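You operate a simulated robot arm through the tools that you are given. There is no shell and no other tool. Be economical: measure what you need, move in short steps, check, and stop when the job is done.

You are at the controls of a simulated two-armed robot. One attempt, no reset.

TASK
Pick up the blue-taped packet with one hand, pass it to the other hand and put it on the second shelf from the bottom of the grey shelving. Set down upright: blue-taped packet.
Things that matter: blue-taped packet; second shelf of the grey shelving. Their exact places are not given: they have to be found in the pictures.

The check looks at the end state, three seconds after you hand in, the way a careful person would. Anything else that was tipped, shoved, dropped, spilled or broken makes it a failure.

THE ROBOT
Two 7-joint arms with two-finger parallel grippers on one trunk, on a base that drives. Base frame: it is fixed to the floor where the robot stands at the start and does not move with it; the origin is under the middle of the robot, x ahead of it, y to its left, z up. Readings come in cm, degrees, newtons and seconds.
The left shoulder is at the start at [4.1, 16.6, 103.2], the right one opposite. Places, roughly: blue-taped packet (16x8x10 cm) [50, 10, 30]; second shelf of the grey shelving [60, 30, 70]. Payload 1.57 kg a hand.
The TCP of each hand is the grasp point between the finger pads, 3 cm short of the fingertips. In the tool frame z runs along the fingers and y along their closing line. Largest opening 8 cm; finger width 1.7, thickness 1.2; the body of the gripper, 4 by 8.2 cm, starts 8 cm behind the TCP.
Orientation is that of the tool frame in the base frame, as [roll, pitch, yaw] about the fixed x, y, z axes, in that order (R = Rz(yaw) Ry(pitch) Rx(roll)). With the fingers straight down and closing along the base's y, the tool's x points along the base's -x, its y along +y and its z along -z.

THE INTERFACE
- The arms move only by the tool nudge_tool. It takes "left_series", "right_series" or both (then of equal length, played together; a hand with none holds still); each is a list of rows, each an object (a shift or turn left out is 0, a gripper value left out holds the last) with "xyz": the shift along the base's x, y, z in units of 25 mm (1.0 is 25 mm), a list of three; "dr": the turn, a rotation vector about the base's x, y, z in units of 8 degrees (1.0 is 8 degrees), a list of three; "grip": the finger opening in cm, from 0 to 8. In form: [{"xyz": [tx, ty, tz], "dr": [rx, ry, rz], "grip": grip}, ...]. A call has 1 to 10 rows; each row shifts and turns the commanded pose from where the row before left it. A call with a number of a shift or a turn outside -1 to 1 is refused whole. Rows are played at 5 a second. More than 5 cm and 8.6 degrees between two rows, or a gripper value outside its range, and nothing of the call is played. A pose out of reach is approached as far as the arm can. The call stops where the force on the tool passes 40 N (or 10 N more than at its start, if that is more) or the arm is blocked; 0.2 s more then pass. Each finger travels about 4.5 cm/s and halts on what it meets, pressing with about 34 N; the grip force reading is that of the motor and also rises with nothing between the fingers. The clock runs only during rows and for 0.2 s after the last one: add rows that do not move to give the fingers time. The reply holds the time, the measured pose of the TCP, the force on the tool along the base axes, the opening and the grip force, in the units named above and with some noise, with the torque about the TCP (base axes, N m) and any sound that the robot's microphone picked up.
- Cameras (640 x 400 px; columns grow to the right, rows downward): "scene" is now at [8.76, 4.54, 122.22]; the picture's right is [0.61, -0.79, 0.01], its down [-0.60, -0.47, -0.65] and it looks along [0.52, 0.40, -0.76] (base axes); focal length 253 px, centre (320, 200). "left" rides on the left gripper at [7.2, 0.7, -12.2] in its tool frame; the picture's right is [-0.09, 1.00, 0.00], its down [-0.84, -0.08, -0.54] and it looks along [-0.54, -0.05, 0.84] (tool axes); focal length 238 px, centre (320, 200). "right" rides on the right gripper at [7.2, -0.7, -12.2] in its tool frame; the picture's right is [0.09, 1.00, 0.00], its down [-0.84, 0.08, -0.54] and it looks along [-0.54, 0.05, 0.84] (tool axes); focal length 238 px, centre (320, 200).
- capture(camera): a new picture of that camera. It takes no simulated time.
- move_column(by): slides the trunk up (or, below 0, down) by that many cm; the arms and the scene camera ride with it, the base frame stays. It gives what a move gives, with no picture.
- base_move(legs): drives the robot by 1 to 6 legs, each [ahead, left, turn to the left] in cm, cm and degrees, along the robot's own axes; the way and the turn of a leg run together, so that a leg with both is an arc; at most 150 cm and 180 degrees a leg. The arms and the cameras ride along, it lands a little off, and it stops where it bumps. It gives what a move gives.
- turn_head(pan, tilt): turns the head with the scene camera to pan (to the left, within 80 degrees either way) and tilt (down, from -29 to 69), counted from straight ahead of the robot. It gives what a move gives.
- locate(camera, pixels): there is no depth. For up to 12 entries [column, row, z] of the newest picture of that camera ("zoom" is the newest enlarged one), the place [x, y] in the base frame at which the ray of that pixel passes the height z, good to about 0.2 cm. It takes no simulated time.
- close_up(camera, box): a new picture of the part [left, top, right, bottom] of that camera's present view, enlarged. It takes no simulated time.
- finish_job(): hands the job in; it is judged then, once.

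Keep the steps short. Do not move on a guess: measure, check each grasp and each placing, and mend mistakes. In all there are 80 turns and 70 pictures (those below and enlarged ones count). Leave the grippers open and the arms clear of the work at the hand-in unless told otherwise, and finish with a single line.

The tools are called after "Emit:" as a command line: name --argument value ..., lists and objects as JSON in quotes. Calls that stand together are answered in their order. nudge_tool: Moves the arms, as the interface text tells. Its arguments: {"type":"object","properties":{"left_series":{"type":"array","items":{"type":"object","properties":{"xyz":{"type":"array","items":{"type":"number"}},"dr":{"type":"array","items":{"type":"number"}},"grip":{"type":"number"}}}},"right_series":{"type":"array","items":{"type":"object","properties":{"xyz":{"type":"array","items":{"type":"number"}},"dr":{"type":"array","items":{"type":"number"}},"grip":{"type":"number"}}}}},"required":[]} The other tools are called the same way: move_column (by) slides the trunk up or down; base_move (legs) drives the base; turn_head (pan, tilt) turns the head that bears the scene camera; capture (camera) takes a picture; locate (camera, pixels) gives the place at which the rays of pixels pass given heights; close_up (camera, box) takes an enlarged picture of a part of a camera's view; finish_job () hands the job in.

At the start:

```text
time: 0.0
left_position: [26.51, 36.22, 97.86]
left_orientation: [180.0, 0.6, -179.9]
left_wrist_force: [0.1, 0.4, -0.6]
left_ft_torque: [0.0, -0.03, 0.0]
left_gripper_width: 7.98
left_finger_force: 0.0
right_position: [27.87, 0.68, 92.28]
right_orientation: [179.9, 0.7, 179.9]
right_wrist_force: [0.1, -0.8, -0.1]
right_ft_torque: [0.03, -0.03, -0.01]
right_gripper_width: 8.0
right_finger_force: 0.2
trunk travel left (down, up): [-20.0, 24.3]
robot x, y, heading: [-0.15, 0.23, -0.2]
head pan, tilt: [37.9, 50.1]
```

scene: 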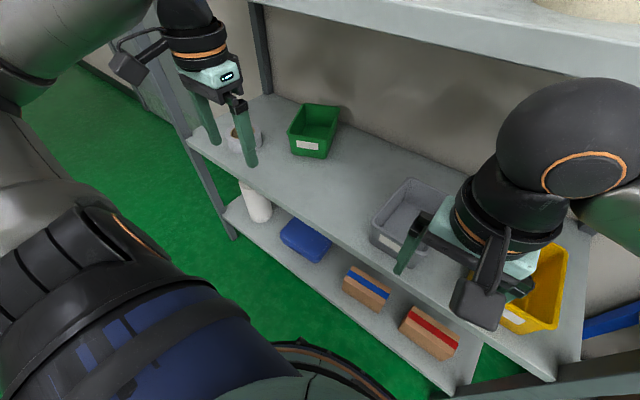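
right: 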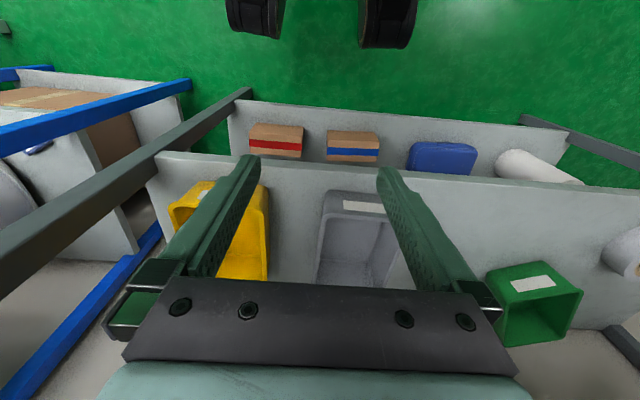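
left: 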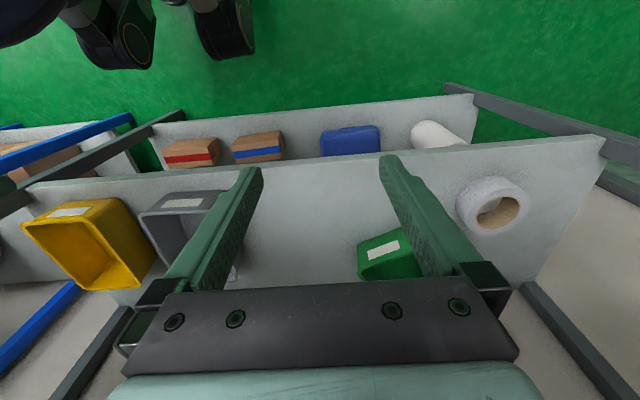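

I see the packet with blue tape at about scene (367,288) on the low shelf, and the second shelf above and behind it. First I measure edges from all three cameras so that I can work out the heights.

Emit:
locate --camera "scene" --pixels '[[343, 289, 25], [343, 289, 30], [380, 312, 25], [380, 312, 30], [391, 292, 35], [352, 267, 35], [190, 140, 65], [190, 140, 70], [553, 381, 65], [553, 381, 70], [225, 215, 25], [455, 392, 25]]'

Emit:
locate --camera "right" --pixels '[[327, 131, 25], [327, 131, 35], [377, 133, 35], [378, 162, 25], [328, 161, 25], [155, 153, 65], [155, 153, 70], [640, 186, 65], [640, 186, 70], [235, 100, 25], [568, 130, 25], [518, 267, 70]]'

Emit:
locate --camera "left" --pixels '[[232, 138, 35], [280, 131, 35], [285, 158, 25], [236, 163, 25], [606, 137, 65], [606, 137, 70], [22, 186, 65], [22, 186, 70], [474, 95, 25], [152, 122, 25], [474, 95, 20], [152, 122, 20]]'

Emit:
close_up --camera "scene" --box '[260, 200, 500, 400]'

Emit:
close_up --camera "right" --box '[220, 90, 460, 240]'

```text
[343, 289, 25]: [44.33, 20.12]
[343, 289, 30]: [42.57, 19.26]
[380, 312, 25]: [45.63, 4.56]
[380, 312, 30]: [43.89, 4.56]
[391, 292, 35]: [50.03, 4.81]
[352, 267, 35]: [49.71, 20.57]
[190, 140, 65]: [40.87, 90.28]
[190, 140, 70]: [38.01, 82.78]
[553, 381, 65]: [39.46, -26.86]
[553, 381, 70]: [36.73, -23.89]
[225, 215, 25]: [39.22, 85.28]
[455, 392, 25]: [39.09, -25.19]
```

```text
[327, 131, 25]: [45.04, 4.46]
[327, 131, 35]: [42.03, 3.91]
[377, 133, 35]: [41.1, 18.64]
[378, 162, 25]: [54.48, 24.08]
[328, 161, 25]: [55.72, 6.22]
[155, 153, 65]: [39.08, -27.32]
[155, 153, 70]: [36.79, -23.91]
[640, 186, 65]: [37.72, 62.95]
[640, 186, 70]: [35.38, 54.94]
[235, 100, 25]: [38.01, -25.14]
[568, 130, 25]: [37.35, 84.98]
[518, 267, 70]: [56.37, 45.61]
```

```text
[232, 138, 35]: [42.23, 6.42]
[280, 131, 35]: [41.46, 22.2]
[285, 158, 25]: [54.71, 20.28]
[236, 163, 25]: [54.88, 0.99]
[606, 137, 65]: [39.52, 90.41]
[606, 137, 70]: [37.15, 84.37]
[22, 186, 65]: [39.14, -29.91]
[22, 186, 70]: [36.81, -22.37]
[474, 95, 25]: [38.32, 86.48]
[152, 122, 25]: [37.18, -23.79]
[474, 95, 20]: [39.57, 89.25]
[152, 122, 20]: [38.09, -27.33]
```

```text
2.00 times, centred on (380, 300) of scene
```

zoom: 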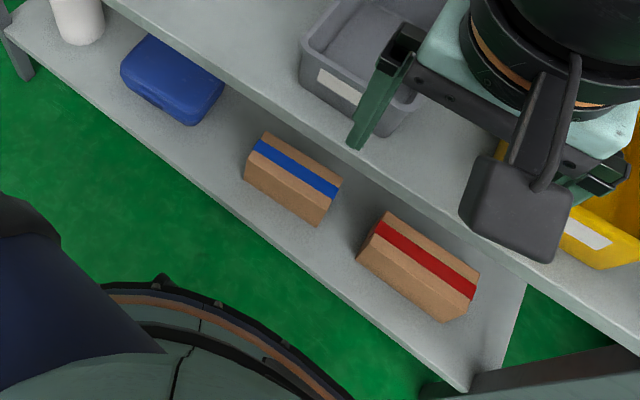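

```text
2.67 times, centred on (340, 165) of right
```

zoom: 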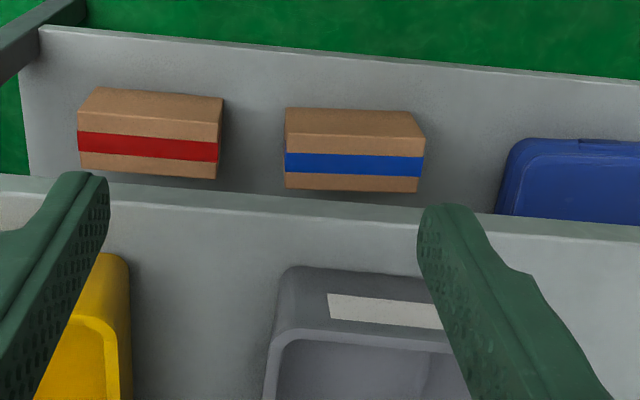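

The packet lies about 5 cm inside the front edge, long side along y, under the upper shelf. I need its exact edges and the shelf heights, so I measure its corners in the zoom picture at several heights.

Emit:
locate --camera "zoom" --pixels '[[286, 109, 23], [286, 109, 25], [286, 135, 33], [286, 135, 35], [286, 188, 33], [286, 188, 35], [411, 112, 23], [411, 112, 25], [425, 139, 33], [425, 139, 35], [416, 192, 33], [416, 192, 35]]'

Emit:
close_up --camera "left" --box '[150, 100, 310, 200]'

Emit:
close_up --camera "scene" --box '[330, 250, 410, 325]'

```text
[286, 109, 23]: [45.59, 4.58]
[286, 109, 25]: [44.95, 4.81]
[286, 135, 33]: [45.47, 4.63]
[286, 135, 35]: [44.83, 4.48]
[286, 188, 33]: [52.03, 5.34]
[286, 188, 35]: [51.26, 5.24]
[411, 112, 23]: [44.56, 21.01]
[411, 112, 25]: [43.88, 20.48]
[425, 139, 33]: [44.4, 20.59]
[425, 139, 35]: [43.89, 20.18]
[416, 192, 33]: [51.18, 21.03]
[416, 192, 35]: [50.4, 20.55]
```

```text
4.00 times, centred on (230, 150) of left
```

zoom: 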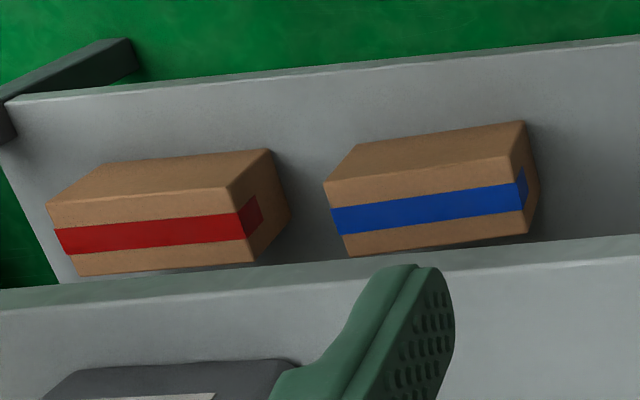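

```text
5.33 times, centred on (370, 288) of scene
```

zoom: 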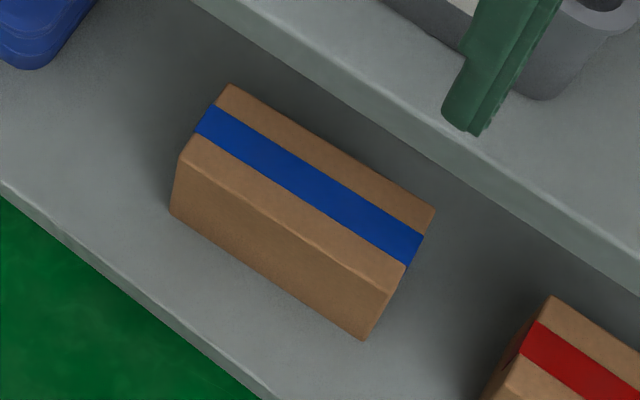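

Emit:
locate --camera "zoom" --pixels '[[230, 85, 33], [230, 85, 35], [180, 155, 33], [180, 155, 35], [390, 292, 33], [390, 292, 35], [434, 212, 33], [434, 212, 35], [171, 214, 23], [171, 214, 25], [362, 340, 23], [362, 340, 25]]'

Emit:
capture --camera "scene"

```text
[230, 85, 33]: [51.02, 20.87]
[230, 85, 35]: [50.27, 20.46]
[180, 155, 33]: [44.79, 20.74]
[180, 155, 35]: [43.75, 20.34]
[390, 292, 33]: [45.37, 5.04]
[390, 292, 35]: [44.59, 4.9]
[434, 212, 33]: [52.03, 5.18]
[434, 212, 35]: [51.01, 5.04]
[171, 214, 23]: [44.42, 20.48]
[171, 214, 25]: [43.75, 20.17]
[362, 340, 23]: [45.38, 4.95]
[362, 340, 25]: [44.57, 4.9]
```

```text
62 pictures are left
```

scene: 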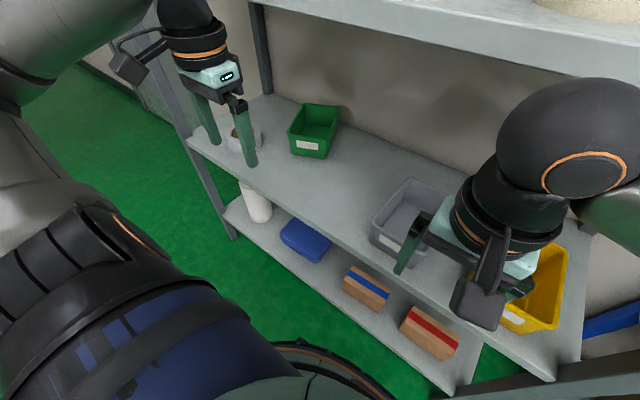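

Measured: the packet runs y 5–20.6, x 44.6–51.5 (about 6.5 thick), z about 23–33. Its only graspable thickness is along x, so I must grip it from an end with the hand leaning along y. Next I check the sizes of wrist and base, and the other objects on the two shelves.

Emit:
locate --camera "scene" --pixels '[[275, 345, 5], [275, 345, 20], [380, 390, 5], [380, 390, 20], [570, 150, 110], [570, 150, 114], [283, 243, 25], [318, 262, 25], [330, 238, 30], [300, 218, 30], [247, 205, 30], [265, 218, 25]]'

Emit:
locate --camera "scene" --pixels '[[289, 128, 72], [297, 155, 65], [330, 158, 65], [340, 108, 72], [371, 225, 65], [404, 179, 72], [371, 238, 65], [420, 262, 65], [243, 150, 65], [500, 330, 65], [404, 318, 30], [458, 345, 30]]'

Emit:
turn_head --pan 35 --tilt 15

Emit:
capture --camera "scene"

```text
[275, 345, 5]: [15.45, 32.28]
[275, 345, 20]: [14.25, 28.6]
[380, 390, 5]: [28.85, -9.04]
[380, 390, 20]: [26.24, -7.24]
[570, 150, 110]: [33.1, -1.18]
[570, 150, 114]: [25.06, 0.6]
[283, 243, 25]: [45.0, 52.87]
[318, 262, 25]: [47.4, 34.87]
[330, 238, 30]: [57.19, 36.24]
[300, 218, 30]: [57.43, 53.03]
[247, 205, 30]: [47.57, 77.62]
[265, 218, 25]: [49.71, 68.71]
```

```text
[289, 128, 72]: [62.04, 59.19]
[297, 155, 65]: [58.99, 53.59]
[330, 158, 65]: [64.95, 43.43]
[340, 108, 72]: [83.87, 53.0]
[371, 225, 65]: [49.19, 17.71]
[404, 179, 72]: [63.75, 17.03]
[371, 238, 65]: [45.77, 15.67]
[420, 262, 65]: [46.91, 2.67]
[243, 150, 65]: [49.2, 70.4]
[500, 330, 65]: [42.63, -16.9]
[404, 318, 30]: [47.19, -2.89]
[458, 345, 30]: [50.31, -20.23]
```

```text
time: 1.0
left_position: [26.54, 36.19, 97.85]
left_orientation: [179.9, 0.6, 180.0]
left_wrist_force: [-0.4, -0.4, -0.2]
left_ft_torque: [0.0, -0.03, -0.03]
left_gripper_width: 8.02
left_finger_force: 0.0
right_position: [27.83, 0.72, 92.25]
right_orientation: [180.0, 0.9, 179.8]
right_wrist_force: [0.5, -0.1, 0.9]
right_ft_torque: [0.0, 0.0, 0.01]
right_gripper_width: 8.0
right_finger_force: 0.0
trunk travel left (down, up): [-20.0, 24.3]
robot x, y, heading: [0.08, -0.01, -0.1]
head pan, tilt: [35.0, 15.0]
```

```text
61 pictures are left
```

scene: 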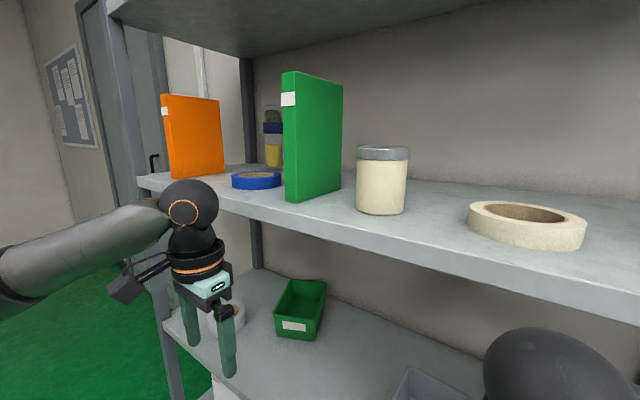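

The wrist centre sits about 22 cm behind the TCP, so a vertical hand would not fit under the shelf. A hand leaning 45° along y should fit. I test that orientation in free air with both hands: left yaw +90°, right yaw −90°, about the base z.

Emit:
nudge_tool --left_series '[{"dr": [0, 0, 1]}, {"dr": [0, 0, 1]}, {"dr": [0, 0, 1]}, {"dr": [0, 0, 1]}, {"dr": [0, 0, 1]}, {"dr": [0, 0, 1]}, {"dr": [0, 0, 1]}, {"dr": [0, 0, 1]}, {"dr": [0, 0, 1]}, {"dr": [0, 0, 1]}]' --right_series '[{"dr": [0, 0, -1]}, {"dr": [0, 0, -1]}, {"dr": [0, 0, -1]}, {"dr": [0, 0, -1]}, {"dr": [0, 0, -1]}, {"dr": [0, 0, -1]}, {"dr": [0, 0, -1]}, {"dr": [0, 0, -1]}, {"dr": [0, 0, -1]}, {"dr": [0, 0, -1]}]'

```text
time: 3.2
left_position: [26.47, 36.51, 97.67]
left_orientation: [-179.2, 0.0, -99.9]
left_wrist_force: [-0.8, 0.6, -0.3]
left_ft_torque: [0.0, -0.02, 0.0]
left_gripper_width: 7.99
left_finger_force: 0.1
right_position: [27.33, 1.12, 91.84]
right_orientation: [-179.7, 0.2, 100.0]
right_wrist_force: [0.0, 0.4, -0.2]
right_ft_torque: [0.01, 0.01, 0.02]
right_gripper_width: 8.01
right_finger_force: 0.0
trunk travel left (down, up): [-20.0, 24.3]
robot x, y, heading: [0.34, -0.17, -0.1]
head pan, tilt: [35.0, 15.0]
```

Both turned well. Now I finish the yaw and tilt each hand 45° inward.

Emit:
nudge_tool --left_series '[{"dr": [0, 0, 1]}, {"dr": [0, 0, 0.4]}, {"dr": [-1, 0, 0]}, {"dr": [-1, 0, 0]}, {"dr": [-1, 0, 0]}, {"dr": [-1, 0, 0]}, {"dr": [-1, 0, 0]}, {"dr": [-0.6, 0, 0]}]' --right_series '[{"dr": [0, 0, -1]}, {"dr": [0, 0, -0.25]}, {"dr": [1, 0, 0]}, {"dr": [1, 0, 0]}, {"dr": [1, 0, 0]}, {"dr": [1, 0, 0]}, {"dr": [1, 0, 0]}, {"dr": [0.6, 0, 0]}]'

Emit:
capture --camera "scene"

Emit:
capture --camera "left"

```text
time: 5.0
left_position: [27.28, 36.25, 97.51]
left_orientation: [178.9, -44.9, -88.4]
left_wrist_force: [-0.1, -0.1, 0.1]
left_ft_torque: [0.0, -0.02, 0.02]
left_gripper_width: 8.02
left_finger_force: 0.1
right_position: [28.51, 0.71, 91.96]
right_orientation: [-180.0, -44.7, 89.9]
right_wrist_force: [0.3, -0.7, 0.4]
right_ft_torque: [0.03, 0.0, 0.01]
right_gripper_width: 7.98
right_finger_force: 0.1
trunk travel left (down, up): [-20.0, 24.3]
robot x, y, heading: [-0.17, 0.08, -0.1]
head pan, tilt: [35.0, 15.0]
```

```text
60 pictures are left
```

scene: 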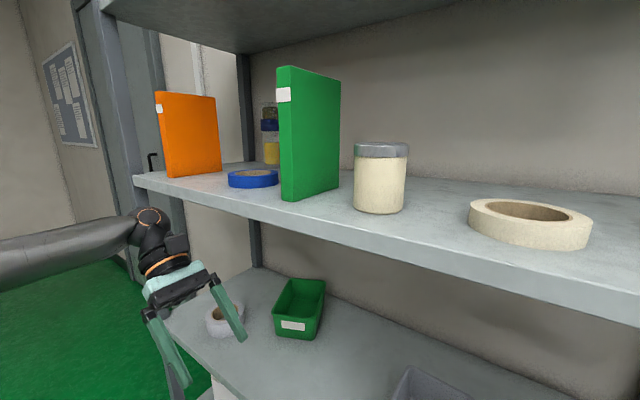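

```text
59 pictures are left
```

left: 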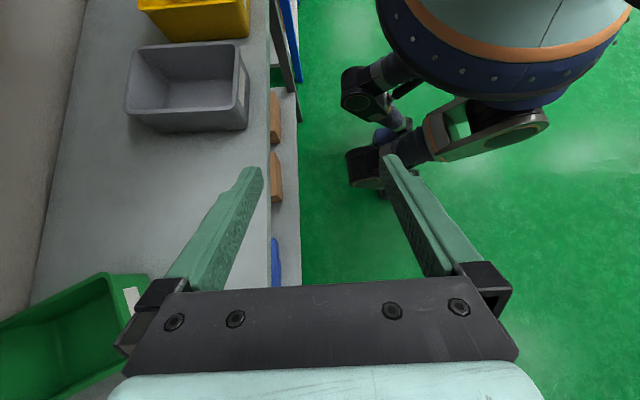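

Both orientations are reachable, and in the left camera view the base sits well to the right. Next I lower the trunk 20 cm to bring the shoulders nearer the low shelf.

Emit:
move_column --by -20

Emit:
turn_head --pan 35 --tilt 50

Emit:
capture --camera "scene"

```text
time: 7.2
left_position: [27.29, 36.25, 77.54]
left_orientation: [178.8, -44.8, -88.3]
left_wrist_force: [0.2, -0.4, 0.3]
left_ft_torque: [-0.02, 0.0, 0.0]
left_gripper_width: 7.99
left_finger_force: 0.0
right_position: [28.47, 0.86, 72.01]
right_orientation: [-179.9, -44.6, 89.9]
right_wrist_force: [-0.1, 0.2, -0.7]
right_ft_torque: [0.0, 0.0, -0.02]
right_gripper_width: 8.02
right_finger_force: 0.0
trunk travel left (down, up): [0.0, 44.3]
robot x, y, heading: [-0.79, -0.08, 0.0]
head pan, tilt: [35.0, 15.0]
```

```text
time: 8.2
left_position: [27.32, 36.27, 77.57]
left_orientation: [178.8, -44.8, -88.4]
left_wrist_force: [0.2, 0.8, -0.1]
left_ft_torque: [0.0, -0.01, -0.02]
left_gripper_width: 7.99
left_finger_force: 0.1
right_position: [28.54, 0.89, 72.02]
right_orientation: [-179.9, -44.7, 89.9]
right_wrist_force: [-0.3, 0.0, -0.1]
right_ft_torque: [-0.03, 0.02, 0.02]
right_gripper_width: 7.98
right_finger_force: 0.1
trunk travel left (down, up): [0.0, 44.3]
robot x, y, heading: [0.0, -0.4, 0.2]
head pan, tilt: [35.0, 50.0]
```

```text
58 pictures are left
```

scene: 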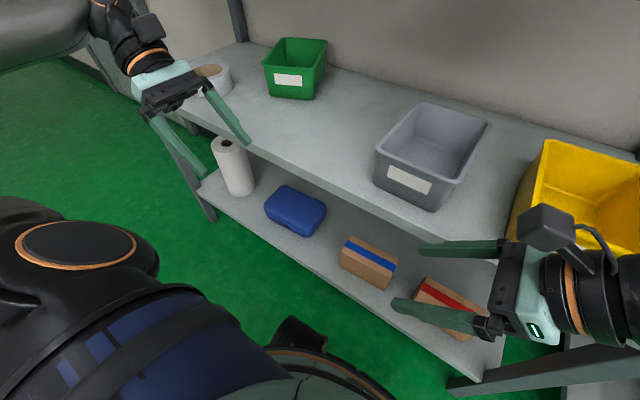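

The view is clear. The free stretch of the second shelf lies between the grey bin and the green bin. Now I lower the left hand in front of the shelving, outside its edge.

Emit:
nudge_tool --left_series '[{"xyz": [0, 0, -1]}, {"xyz": [0, 0, -1]}, {"xyz": [0, 0, -1]}, {"xyz": [0, 0, -1]}, {"xyz": [0, 0, -1]}, {"xyz": [0, 0, -1]}, {"xyz": [0, 0, -1]}, {"xyz": [0, 0, -1]}, {"xyz": [0, 0, -1]}, {"xyz": [0, 0, -1]}]'

Emit:
capture --camera "scene"

```text
time: 10.4
left_position: [27.33, 36.08, 52.59]
left_orientation: [178.8, -44.7, -88.4]
left_wrist_force: [0.5, -0.1, 0.6]
left_ft_torque: [0.03, 0.01, 0.0]
left_gripper_width: 7.98
left_finger_force: 0.1
right_position: [28.43, 0.74, 72.0]
right_orientation: [-179.8, -44.7, 89.8]
right_wrist_force: [0.3, 0.0, 0.7]
right_ft_torque: [-0.03, 0.0, -0.02]
right_gripper_width: 7.97
right_finger_force: 0.2
trunk travel left (down, up): [0.0, 44.3]
robot x, y, heading: [0.07, -0.07, 0.0]
head pan, tilt: [35.0, 50.0]
```

```text
57 pictures are left
```

scene: 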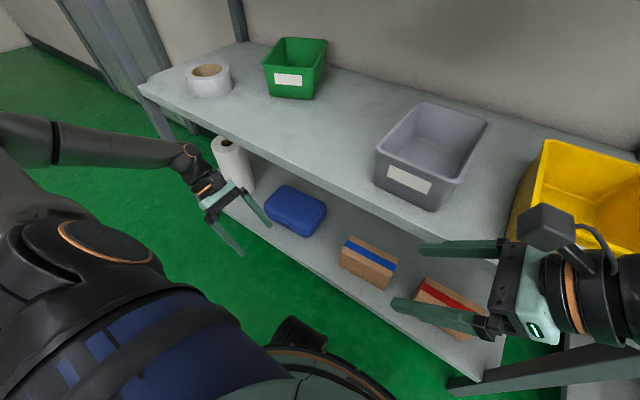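

The arm has room. From this lower camera position I measure the packet and the shelf edges again, to pin down the heights.

Emit:
close_up --camera "scene" --box '[240, 160, 440, 310]'

Emit:
locate --camera "scene" --pixels '[[138, 88, 62], [138, 88, 65], [138, 88, 68], [377, 182, 62], [377, 182, 65], [377, 182, 68], [429, 212, 62], [429, 212, 65], [429, 212, 68]]'

```text
2.67 times, centred on (340, 235) of scene
```

zoom: 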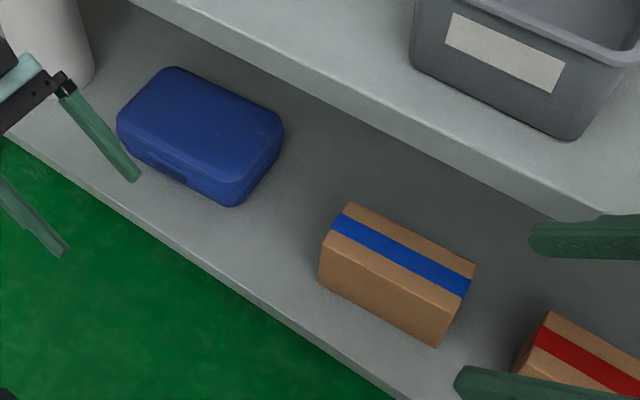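

```text
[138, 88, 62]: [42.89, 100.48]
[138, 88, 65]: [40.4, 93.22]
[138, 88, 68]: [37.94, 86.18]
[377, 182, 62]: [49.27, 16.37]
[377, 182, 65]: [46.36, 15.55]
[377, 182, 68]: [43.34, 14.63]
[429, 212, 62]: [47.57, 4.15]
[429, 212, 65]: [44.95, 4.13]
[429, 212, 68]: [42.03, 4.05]
```

Emit:
locate --camera "zoom" --pixels '[[320, 284, 22], [320, 284, 25], [435, 345, 22], [435, 345, 25], [348, 203, 32], [348, 203, 35], [476, 264, 32], [476, 264, 35], [457, 310, 32], [457, 310, 35], [232, 206, 23], [283, 135, 31]]'

```text
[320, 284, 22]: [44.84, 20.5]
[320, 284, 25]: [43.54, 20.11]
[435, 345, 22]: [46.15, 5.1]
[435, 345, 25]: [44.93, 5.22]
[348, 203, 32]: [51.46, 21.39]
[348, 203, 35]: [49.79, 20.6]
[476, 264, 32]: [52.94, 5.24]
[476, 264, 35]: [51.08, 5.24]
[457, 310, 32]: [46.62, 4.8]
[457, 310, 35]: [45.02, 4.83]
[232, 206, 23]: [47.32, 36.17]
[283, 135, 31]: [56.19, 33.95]
```

The fits agree: packet bottom at about z 24 and top about 34, centre (47.9, 12.8), yaw about +3.5°. The second shelf's top is at about z 68. I go on down to z≈34, shift to y≈27 and correct the yaw, all outside the shelving.

Emit:
nudge_tool --left_series '[{"xyz": [0, 0, -1]}, {"xyz": [0, 0, -1]}, {"xyz": [0, 0, -1]}, {"xyz": [0, 0, -1]}, {"xyz": [0, -0.5, -1]}, {"xyz": [0, -0.8, -1], "dr": [0, 0, 0.24]}, {"xyz": [0, -0.8, -0.9]}, {"xyz": [0.5, -0.8, -0.5]}, {"xyz": [0.8, -0.7, 0]}]'

Emit:
capture --camera "scene"

Emit:
capture --camera "left"

```text
time: 12.4
left_position: [30.52, 27.17, 34.0]
left_orientation: [178.9, -44.8, -86.4]
left_wrist_force: [0.0, 0.2, -0.5]
left_ft_torque: [0.01, -0.03, 0.02]
left_gripper_width: 8.01
left_finger_force: 0.1
right_position: [28.56, 0.88, 71.93]
right_orientation: [-179.9, -44.7, 89.9]
right_wrist_force: [1.4, -0.3, -0.1]
right_ft_torque: [0.0, -0.03, 0.02]
right_gripper_width: 8.0
right_finger_force: 0.1
trunk travel left (down, up): [0.0, 44.3]
robot x, y, heading: [0.04, -0.2, 0.2]
head pan, tilt: [35.0, 50.0]
```

```text
55 pictures are left
```

scene: 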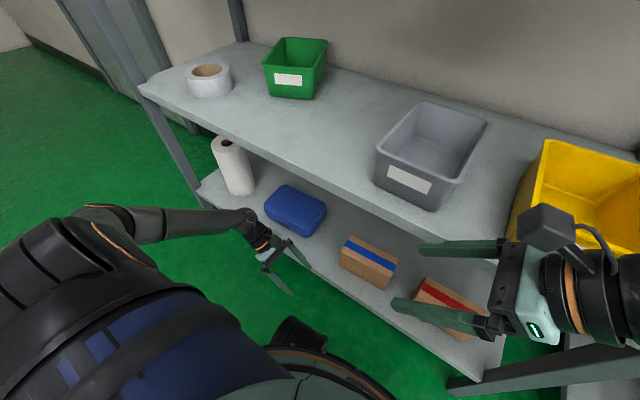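

```text
54 pictures are left
```

left: 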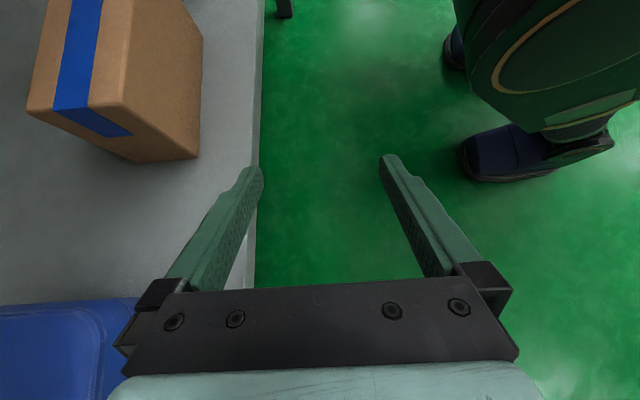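

In the left camera the packet now shows at (110,80), clear of the fingers. I slide in along +x by about 16.5 cm at this height, staying beyond the packet's left end.

Emit:
nudge_tool --left_series '[{"xyz": [0.94, 0, 0]}, {"xyz": [0.94, 0, 0]}, {"xyz": [0.94, 0, 0]}, {"xyz": [0.94, 0, 0]}, {"xyz": [0.94, 0, 0]}, {"xyz": [0.94, 0, 0]}, {"xyz": [0.94, 0, 0]}]'

Emit:
capture --camera "scene"

Emit:
capture --camera "left"

```text
time: 14.0
left_position: [46.83, 27.13, 33.92]
left_orientation: [178.8, -44.8, -86.5]
left_wrist_force: [-0.7, 0.5, 0.3]
left_ft_torque: [0.0, 0.01, -0.04]
left_gripper_width: 7.99
left_finger_force: 0.2
right_position: [28.51, 0.84, 71.91]
right_orientation: [-179.9, -44.7, 90.0]
right_wrist_force: [-0.4, -0.3, -0.1]
right_ft_torque: [-0.02, -0.02, 0.01]
right_gripper_width: 8.03
right_finger_force: 0.1
trunk travel left (down, up): [0.0, 44.3]
robot x, y, heading: [-0.22, 0.09, -0.3]
head pan, tilt: [35.0, 50.0]
```

```text
53 pictures are left
```

scene: 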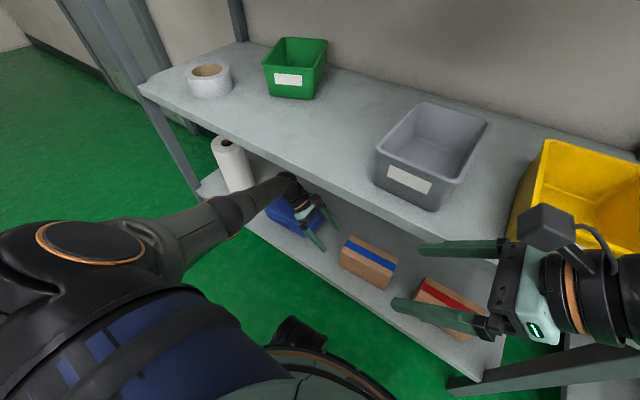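

```text
52 pictures are left
```

left: 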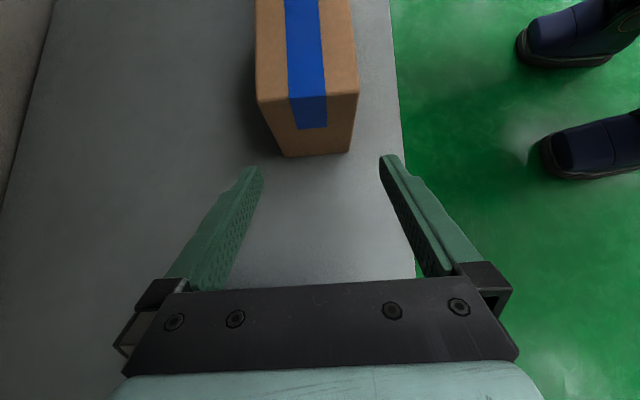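

The hand fits under the shelf and the packet sits between the two fingers in the view. I measure its end corners from this close camera before going in.

Emit:
locate --camera "left" --pixels '[[257, 102, 34], [357, 95, 34], [283, 157, 24], [350, 152, 24], [283, 157, 25], [350, 152, 25], [257, 102, 33], [357, 95, 33], [350, 0, 34], [256, 0, 34]]'

Emit:
close_up --camera "left" --box '[220, 40, 420, 180]'

```text
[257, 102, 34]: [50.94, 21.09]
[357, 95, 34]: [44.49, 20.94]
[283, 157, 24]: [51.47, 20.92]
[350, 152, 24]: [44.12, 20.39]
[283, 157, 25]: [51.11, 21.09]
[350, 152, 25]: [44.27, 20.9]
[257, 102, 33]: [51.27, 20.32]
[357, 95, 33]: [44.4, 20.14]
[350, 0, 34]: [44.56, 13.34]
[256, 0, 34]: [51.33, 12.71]
```

```text
2.86 times, centred on (320, 110) of left
```

zoom: 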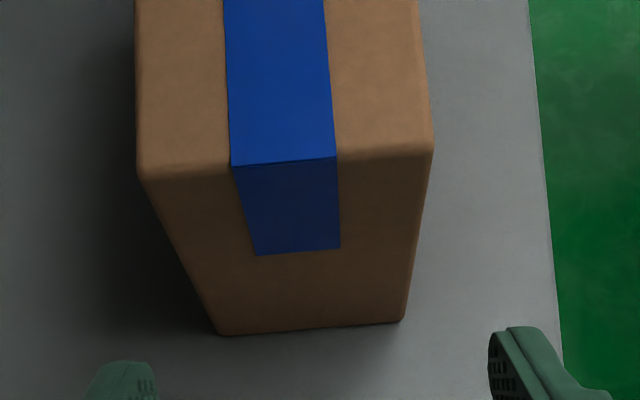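

End centre is at x≈47.7, thickness about 6.5. I shift +0.9 in x and advance partway, so the fingertips just straddle the end, then look.

Emit:
nudge_tool --left_series '[{"xyz": [0.36, 0, -0.3]}, {"xyz": [0, -0.7, -0.4]}, {"xyz": [0, -0.9, -0.4]}, {"xyz": [0, 0, 0]}]'

Emit:
capture --camera "left"

```text
time: 15.0
left_position: [47.67, 23.04, 31.24]
left_orientation: [178.9, -44.8, -86.4]
left_wrist_force: [-0.6, -0.1, -0.9]
left_ft_torque: [0.0, 0.0, 0.01]
left_gripper_width: 8.02
left_finger_force: 0.1
right_position: [28.41, 0.92, 71.96]
right_orientation: [-179.9, -44.7, 89.9]
right_wrist_force: [0.2, 0.0, -0.3]
right_ft_torque: [-0.01, 0.03, 0.0]
right_gripper_width: 8.03
right_finger_force: 0.0
trunk travel left (down, up): [0.0, 44.3]
robot x, y, heading: [-0.1, -0.32, 0.1]
head pan, tilt: [35.0, 50.0]
```

```text
50 pictures are left
```

left: 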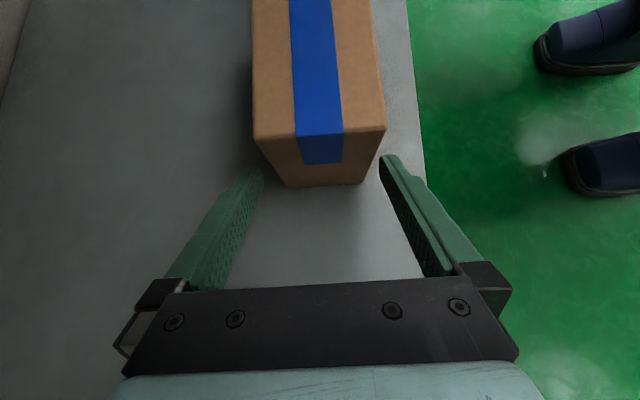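

Alignment is good: the fingers bracket the end on both sides. I advance another 7 cm along −y with 1.2 cm down, watching for contact.

Emit:
nudge_tool --left_series '[{"xyz": [0, -0.7, -0.12]}, {"xyz": [0.04, -0.7, -0.12]}, {"xyz": [0.04, -0.7, -0.12]}, {"xyz": [0.04, -0.7, -0.12]}, {}]'

Emit:
capture --camera "left"

```text
time: 16.2
left_position: [48.09, 16.1, 30.01]
left_orientation: [178.8, -44.8, -86.4]
left_wrist_force: [-0.7, -0.6, -0.1]
left_ft_torque: [0.0, 0.0, 0.02]
left_gripper_width: 8.0
left_finger_force: 0.0
right_position: [28.61, 0.84, 71.93]
right_orientation: [-179.8, -44.7, 89.9]
right_wrist_force: [-0.7, -0.6, 0.4]
right_ft_torque: [0.01, 0.01, -0.01]
right_gripper_width: 8.0
right_finger_force: 0.1
trunk travel left (down, up): [0.0, 44.3]
robot x, y, heading: [-0.01, 0.2, -0.0]
head pan, tilt: [35.0, 50.0]
```

```text
49 pictures are left
```

left: 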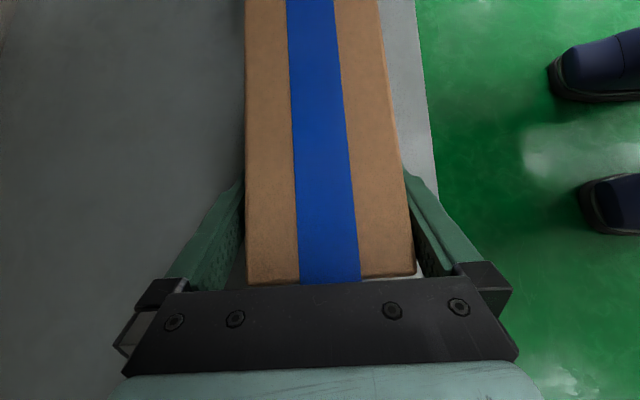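

No contact, and the packet is well between the pads. I close the fingers.

Emit:
nudge_tool --left_series '[{"grip": 4}, {"grip": 4}, {"grip": 4}, {"grip": 4}, {"grip": 4}]'

```text
time: 17.4
left_position: [48.13, 16.1, 30.19]
left_orientation: [178.8, -44.8, -86.4]
left_wrist_force: [-0.8, -0.1, 0.3]
left_ft_torque: [-0.08, -0.04, -0.1]
left_gripper_width: 7.0
left_finger_force: 34.3
right_position: [28.47, 0.73, 72.03]
right_orientation: [-179.9, -44.7, 89.9]
right_wrist_force: [-0.9, 0.2, -0.2]
right_ft_torque: [0.01, -0.01, -0.03]
right_gripper_width: 8.02
right_finger_force: 0.0
trunk travel left (down, up): [0.0, 44.3]
robot x, y, heading: [-0.04, 0.01, 0.3]
head pan, tilt: [35.0, 50.0]
```

Gripped at 7.0 cm with 34 N. I lift 3 cm and check for sag.

Emit:
nudge_tool --left_series '[{"xyz": [0, 0, 0.4]}, {"xyz": [0, 0, 0.4]}, {"xyz": [0, 0, 0.4]}, {}]'

Emit:
capture --camera "left"

Emit:
close_up --camera "scene" --box '[240, 160, 440, 310]'

```text
time: 18.4
left_position: [48.33, 16.13, 32.99]
left_orientation: [178.6, -44.8, -86.5]
left_wrist_force: [0.1, 0.5, -3.3]
left_ft_torque: [0.11, -0.01, 0.01]
left_gripper_width: 7.02
left_finger_force: 33.9
right_position: [28.47, 0.74, 71.92]
right_orientation: [-179.9, -44.7, 89.9]
right_wrist_force: [-0.5, 0.3, -0.6]
right_ft_torque: [-0.01, 0.01, -0.04]
right_gripper_width: 7.99
right_finger_force: 0.1
trunk travel left (down, up): [0.0, 44.3]
robot x, y, heading: [0.17, 0.12, 0.1]
head pan, tilt: [35.0, 50.0]
```

```text
48 pictures are left
```

left: 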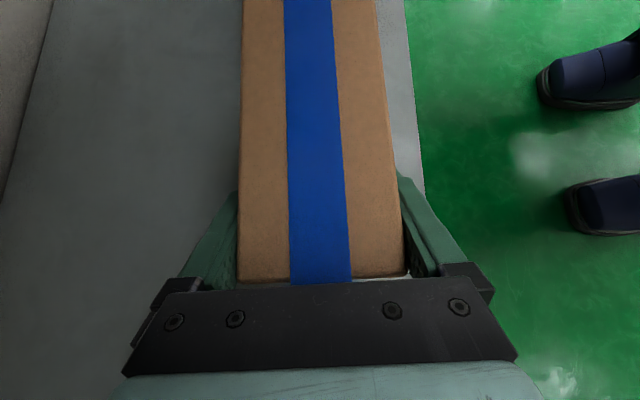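

```text
2.67 times, centred on (340, 235) of scene
```

zoom: 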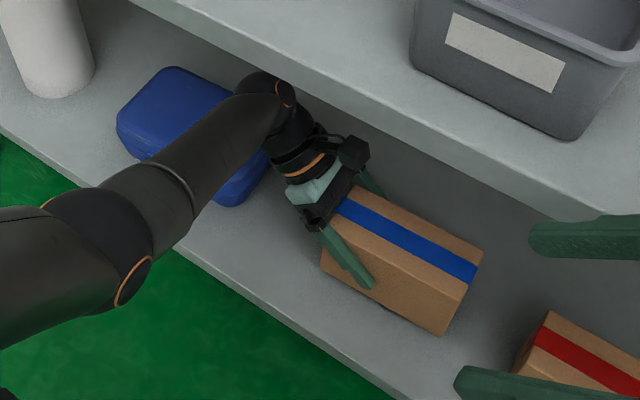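

It holds: weight about 3.3 N, no sag, bottom clear of the shelf. I bring it out by backing the base 25 cm straight, which keeps the packet clear of the robot's own base.

Emit:
base_move --legs '[[-25, 0, 0]]'

Emit:
capture --camera "scene"

```text
time: 20.2
left_position: [23.52, 16.26, 33.04]
left_orientation: [178.8, -44.8, -86.4]
left_wrist_force: [-0.6, -0.6, -3.2]
left_ft_torque: [0.12, -0.01, -0.01]
left_gripper_width: 6.99
left_finger_force: 34.2
right_position: [3.72, 0.79, 71.93]
right_orientation: [-179.9, -44.7, 89.9]
right_wrist_force: [-0.9, -0.3, -0.5]
right_ft_torque: [0.03, 0.0, -0.03]
right_gripper_width: 7.99
right_finger_force: 0.0
trunk travel left (down, up): [0.0, 44.3]
robot x, y, heading: [-24.82, -0.28, 0.2]
head pan, tilt: [35.0, 50.0]
```

```text
46 pictures are left
```

scene: 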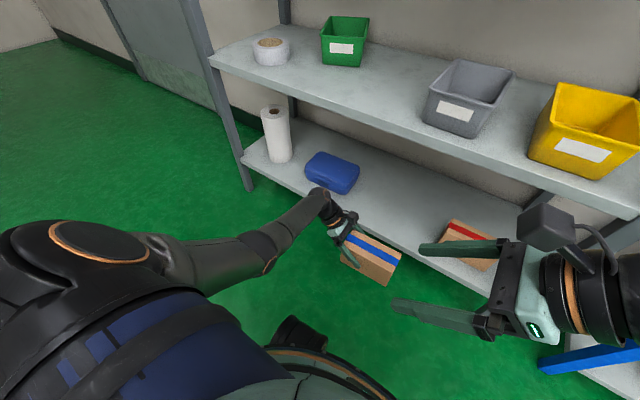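

The packet is out and clear of the shelf. Now I raise it with the left hand towards z≈72, drawing it a little nearer and squaring its yaw. Meanwhile the right hand steps aside to −y.

Emit:
nudge_tool --left_series '[{"xyz": [0, 0, 1]}, {"xyz": [0, 0, 1]}, {"xyz": [0, 0, 1]}, {"xyz": [-0.2, 0, 1]}, {"xyz": [-0.4, 0, 1]}, {"xyz": [-0.4, 0, 1]}, {"xyz": [-0.4, 0, 1]}, {"xyz": [-0.4, 0, 1]}, {"xyz": [-0.4, 0, 1]}, {"xyz": [-0.4, 0, 1]}]' --right_series '[{"xyz": [0, -1, 0]}, {"xyz": [0, -1, 0]}, {"xyz": [0, -1, 0]}, {"xyz": [0, -0.7, 0]}, {}, {}, {}, {}, {}, {}]'

Emit:
nudge_tool --left_series '[{"xyz": [-0.4, 0, 1], "dr": [0, 0, -0.45]}, {"xyz": [0, 0, 1]}, {"xyz": [0, 0, 1]}, {"xyz": [0, 0, 1]}, {"xyz": [0, 0, 1]}, {"xyz": [0, 0, 0.6]}, {}]' --right_series '[{"xyz": [1, 0, 0]}, {"xyz": [1, 0, 0]}, {"xyz": [1, 0, 0]}, {"xyz": [1, 0, 0]}, {}, {}, {}]'

Emit:
turn_head --pan 10 --tilt 40

Emit:
capture --camera "scene"

Emit:
capture --camera "right"

```text
time: 22.4
left_position: [17.08, 16.05, 57.99]
left_orientation: [178.7, -44.9, -86.3]
left_wrist_force: [0.2, 0.2, -2.0]
left_ft_torque: [0.11, 0.0, -0.03]
left_gripper_width: 7.02
left_finger_force: 34.3
right_position: [3.81, -8.47, 71.74]
right_orientation: [-179.9, -44.6, 89.9]
right_wrist_force: [0.2, -0.5, -0.9]
right_ft_torque: [0.02, 0.0, 0.0]
right_gripper_width: 7.99
right_finger_force: 0.0
trunk travel left (down, up): [0.0, 44.3]
robot x, y, heading: [-24.63, -0.32, 0.0]
head pan, tilt: [35.0, 50.0]
```

```text
time: 24.0
left_position: [16.01, 16.16, 71.87]
left_orientation: [178.8, -44.8, -89.8]
left_wrist_force: [0.2, -0.1, -3.7]
left_ft_torque: [0.12, 0.01, -0.01]
left_gripper_width: 7.01
left_finger_force: 34.3
right_position: [13.87, -8.52, 71.76]
right_orientation: [-179.9, -44.7, 89.9]
right_wrist_force: [0.4, 0.6, -0.2]
right_ft_torque: [0.01, -0.02, 0.01]
right_gripper_width: 8.01
right_finger_force: 0.0
trunk travel left (down, up): [0.0, 44.3]
robot x, y, heading: [-24.95, 0.14, 0.3]
head pan, tilt: [35.0, 50.0]
```

```text
time: 24.9
left_position: [16.15, 16.17, 71.8]
left_orientation: [178.8, -44.8, -89.9]
left_wrist_force: [-0.1, -0.1, -3.3]
left_ft_torque: [0.12, 0.01, -0.01]
left_gripper_width: 7.02
left_finger_force: 33.9
right_position: [13.82, -8.38, 71.7]
right_orientation: [-179.9, -44.7, 89.9]
right_wrist_force: [-0.1, 0.7, 1.0]
right_ft_torque: [0.04, 0.02, 0.0]
right_gripper_width: 8.02
right_finger_force: 0.2
trunk travel left (down, up): [0.0, 44.3]
robot x, y, heading: [-24.64, -0.21, 0.1]
head pan, tilt: [10.0, 40.0]
```

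```text
45 pictures are left
```

scene: 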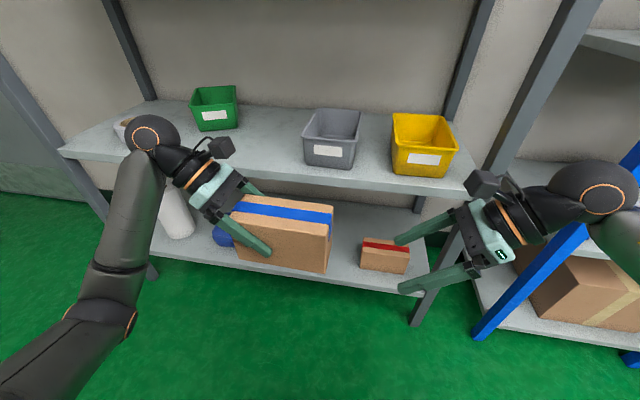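

```text
44 pictures are left
```

right: 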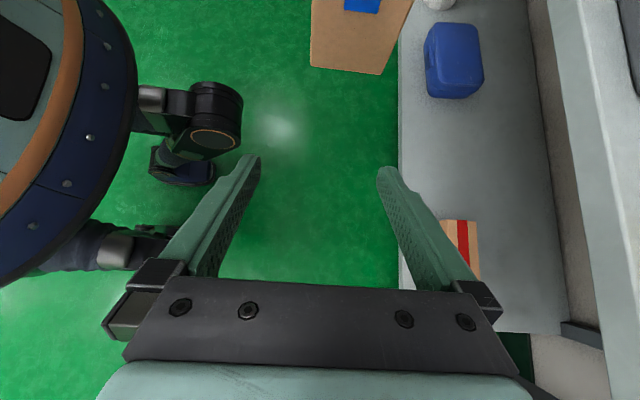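

The packet hangs level in the left hand. I locate its right end from the right camera and from a scene close-up, to line up the right hand.

Emit:
locate --camera "right" --pixels '[[311, 67, 65], [381, 75, 65], [311, 67, 66], [381, 75, 66], [311, 67, 67], [381, 75, 67]]'

Emit:
close_up --camera "scene" --box '[200, 170, 360, 290]'

```text
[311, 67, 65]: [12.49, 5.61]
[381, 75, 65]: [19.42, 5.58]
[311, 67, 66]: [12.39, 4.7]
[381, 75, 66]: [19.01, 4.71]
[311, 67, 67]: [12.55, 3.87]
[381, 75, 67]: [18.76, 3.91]
```

```text
3.33 times, centred on (280, 230) of scene
```

zoom: 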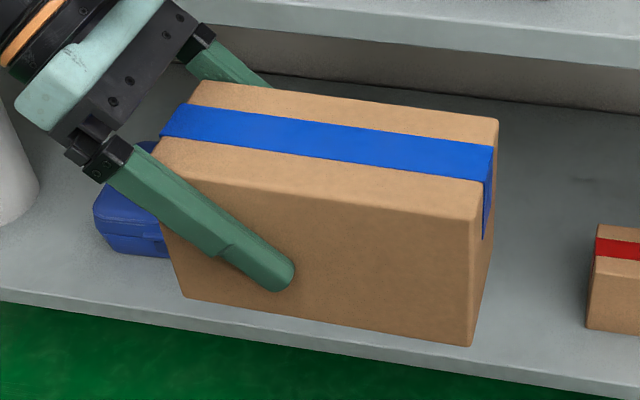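

The end is at y≈5.3, bottom z≈65.3, centre x≈15.95, 7 cm thick and square. I shift the right hand +2.1 in x and bring it just short of the end, then check.

Emit:
nudge_tool --right_series '[{"xyz": [0.86, 0, 0]}, {"xyz": [0, 0.9, 0]}, {"xyz": [0, 0.9, 0]}, {"xyz": [0, 0.9, 0]}, {"xyz": [0, 0.6, 0]}, {}]'

Emit:
capture --camera "right"

```text
time: 26.3
left_position: [16.06, 16.17, 71.86]
left_orientation: [178.8, -44.9, -89.9]
left_wrist_force: [0.2, 0.5, -2.8]
left_ft_torque: [0.11, 0.0, -0.02]
left_gripper_width: 6.98
left_finger_force: 34.6
right_position: [16.07, -0.26, 71.78]
right_orientation: [-179.9, -44.7, 89.9]
right_wrist_force: [-0.5, 0.8, -0.1]
right_ft_torque: [0.03, 0.01, -0.02]
right_gripper_width: 8.03
right_finger_force: 0.0
trunk travel left (down, up): [0.0, 44.3]
robot x, y, heading: [-24.51, -0.26, -0.0]
head pan, tilt: [10.0, 40.0]
```

```text
42 pictures are left
```

right: 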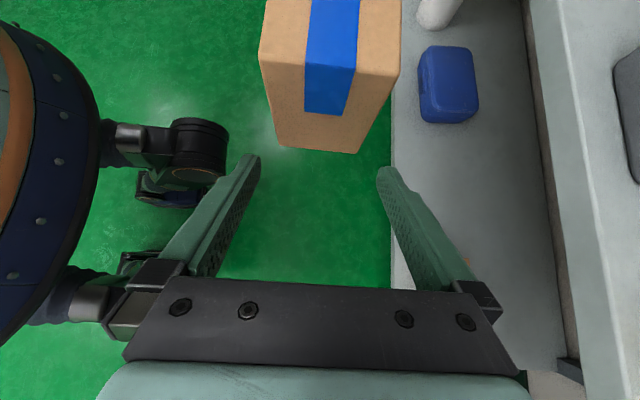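

Emit:
locate --camera "right" --pixels '[[278, 148, 65.3], [359, 153, 65.3], [260, 62, 75.5], [398, 76, 75.5], [403, 0, 75.5], [265, 0, 75.5]]'

```text
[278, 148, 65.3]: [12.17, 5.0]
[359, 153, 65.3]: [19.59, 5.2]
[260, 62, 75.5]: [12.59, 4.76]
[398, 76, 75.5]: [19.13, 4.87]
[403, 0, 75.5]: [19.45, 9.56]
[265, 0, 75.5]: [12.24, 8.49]
```

Centre x≈15.87 against TCP 16.07, so I correct −0.15 and advance 9.6 cm around the end.

Emit:
nudge_tool --right_series '[{"xyz": [-0.06, 0.64, 0]}, {"xyz": [0, 0.64, 0]}, {"xyz": [0, 0.64, 0]}, {"xyz": [0, 0.64, 0]}, {"xyz": [0, 0.64, 0]}, {"xyz": [0, 0.64, 0]}, {}]'

Emit:
capture --camera "right"

Emit:
capture --camera "scene"

```text
time: 27.9
left_position: [16.21, 16.18, 71.84]
left_orientation: [178.8, -44.8, -89.9]
left_wrist_force: [0.5, 0.4, -3.5]
left_ft_torque: [0.11, -0.01, 0.01]
left_gripper_width: 6.99
left_finger_force: 33.8
right_position: [15.86, 9.51, 71.97]
right_orientation: [-179.9, -44.6, 89.9]
right_wrist_force: [-0.3, -0.3, -0.1]
right_ft_torque: [-0.02, -0.01, 0.01]
right_gripper_width: 8.01
right_finger_force: 0.0
trunk travel left (down, up): [0.0, 44.3]
robot x, y, heading: [-24.54, 0.37, 0.2]
head pan, tilt: [10.0, 40.0]
```

```text
41 pictures are left
```

right: 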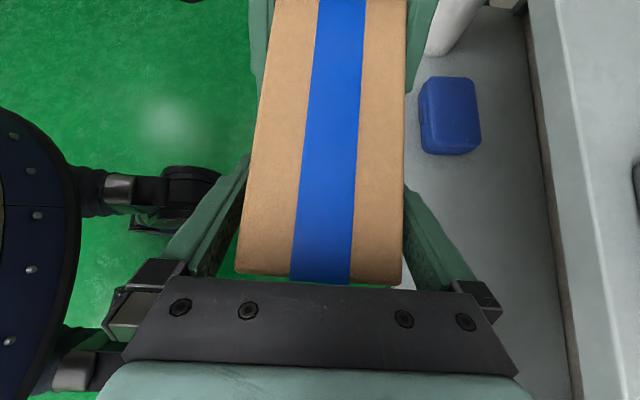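

```text
40 pictures are left
```

scene: 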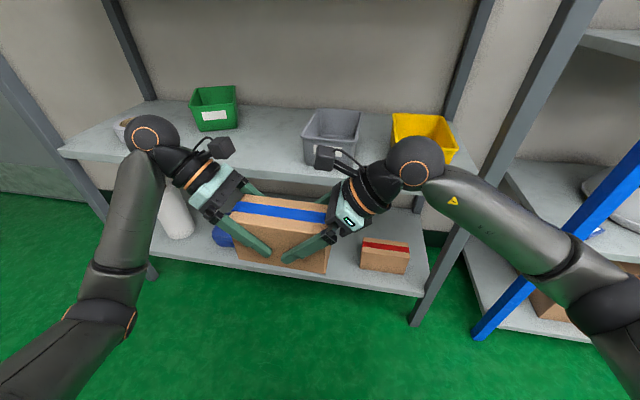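

Both hands straddle the packet without contact. I close the right hand.

Emit:
nudge_tool --right_series '[{"grip": 4}, {"grip": 4}, {"grip": 4}, {"grip": 4}, {"grip": 4}]'

```text
time: 29.1
left_position: [16.1, 16.13, 71.92]
left_orientation: [178.8, -44.8, -90.0]
left_wrist_force: [-8.1, -5.1, -0.5]
left_ft_torque: [0.13, 0.41, 0.67]
left_gripper_width: 6.99
left_finger_force: 33.9
right_position: [15.93, 9.45, 72.01]
right_orientation: [-179.9, -44.7, 89.8]
right_wrist_force: [8.4, 6.3, -0.2]
right_ft_torque: [-0.2, -0.49, -1.23]
right_gripper_width: 7.04
right_finger_force: 34.3
trunk travel left (down, up): [0.0, 44.3]
robot x, y, heading: [-24.5, -0.11, -0.0]
head pan, tilt: [10.0, 40.0]
```

Right grip is firm at 7.04 cm. There is only slight strain between the hands. I open the left hand fully.

Emit:
nudge_tool --left_series '[{"grip": 7.5}, {"grip": 8}, {"grip": 8}, {"grip": 8}]'

Emit:
capture --camera "left"

```text
time: 30.1
left_position: [16.1, 16.21, 71.79]
left_orientation: [178.8, -44.8, -89.9]
left_wrist_force: [-0.8, -1.0, 0.0]
left_ft_torque: [0.0, -0.01, -0.05]
left_gripper_width: 7.99
left_finger_force: 0.0
right_position: [15.87, 9.5, 72.1]
right_orientation: [-179.8, -44.7, 89.9]
right_wrist_force: [0.3, -0.2, 0.6]
right_ft_torque: [-0.09, -0.03, -0.02]
right_gripper_width: 6.98
right_finger_force: 33.7
trunk travel left (down, up): [0.0, 44.3]
robot x, y, heading: [-24.56, 0.01, 0.4]
head pan, tilt: [10.0, 40.0]
```

```text
39 pictures are left
```

left: 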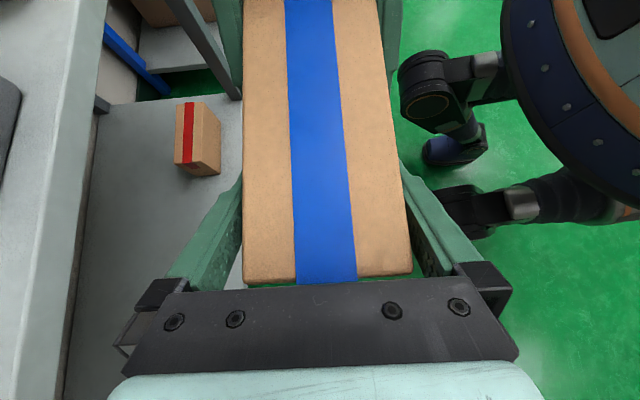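

The left hand is free. I withdraw it along +y by 15 cm.

Emit:
nudge_tool --left_series '[{"xyz": [0, 0.6, 0]}, {"xyz": [0, 0.7, 0]}, {"xyz": [0, 0.8, 0]}, {"xyz": [0, 0.9, 0]}, {"xyz": [0, 1, 0]}, {"xyz": [0, 1, 0]}, {"xyz": [0, 1, 0]}, {}]'

Emit:
capture --camera "left"

Emit:
capture --camera "scene"

```text
time: 31.9
left_position: [16.12, 31.29, 72.09]
left_orientation: [178.7, -44.9, -90.0]
left_wrist_force: [0.2, 0.2, -0.3]
left_ft_torque: [0.01, 0.02, 0.01]
left_gripper_width: 8.0
left_finger_force: 0.1
right_position: [15.71, 9.57, 72.0]
right_orientation: [180.0, -44.6, 89.9]
right_wrist_force: [0.0, 0.1, -0.2]
right_ft_torque: [-0.12, -0.01, 0.02]
right_gripper_width: 7.02
right_finger_force: 33.8
trunk travel left (down, up): [0.0, 44.3]
robot x, y, heading: [-24.93, -0.02, -0.1]
head pan, tilt: [10.0, 40.0]
```

```text
38 pictures are left
```

left: 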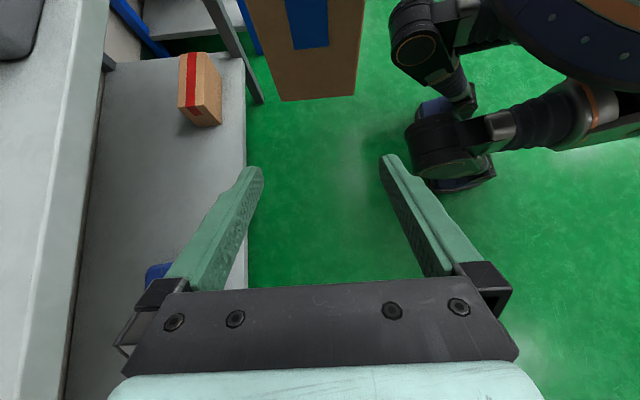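

```text
37 pictures are left
```

scene: 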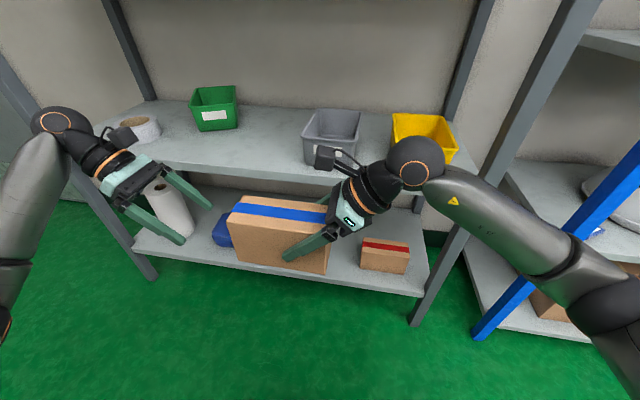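

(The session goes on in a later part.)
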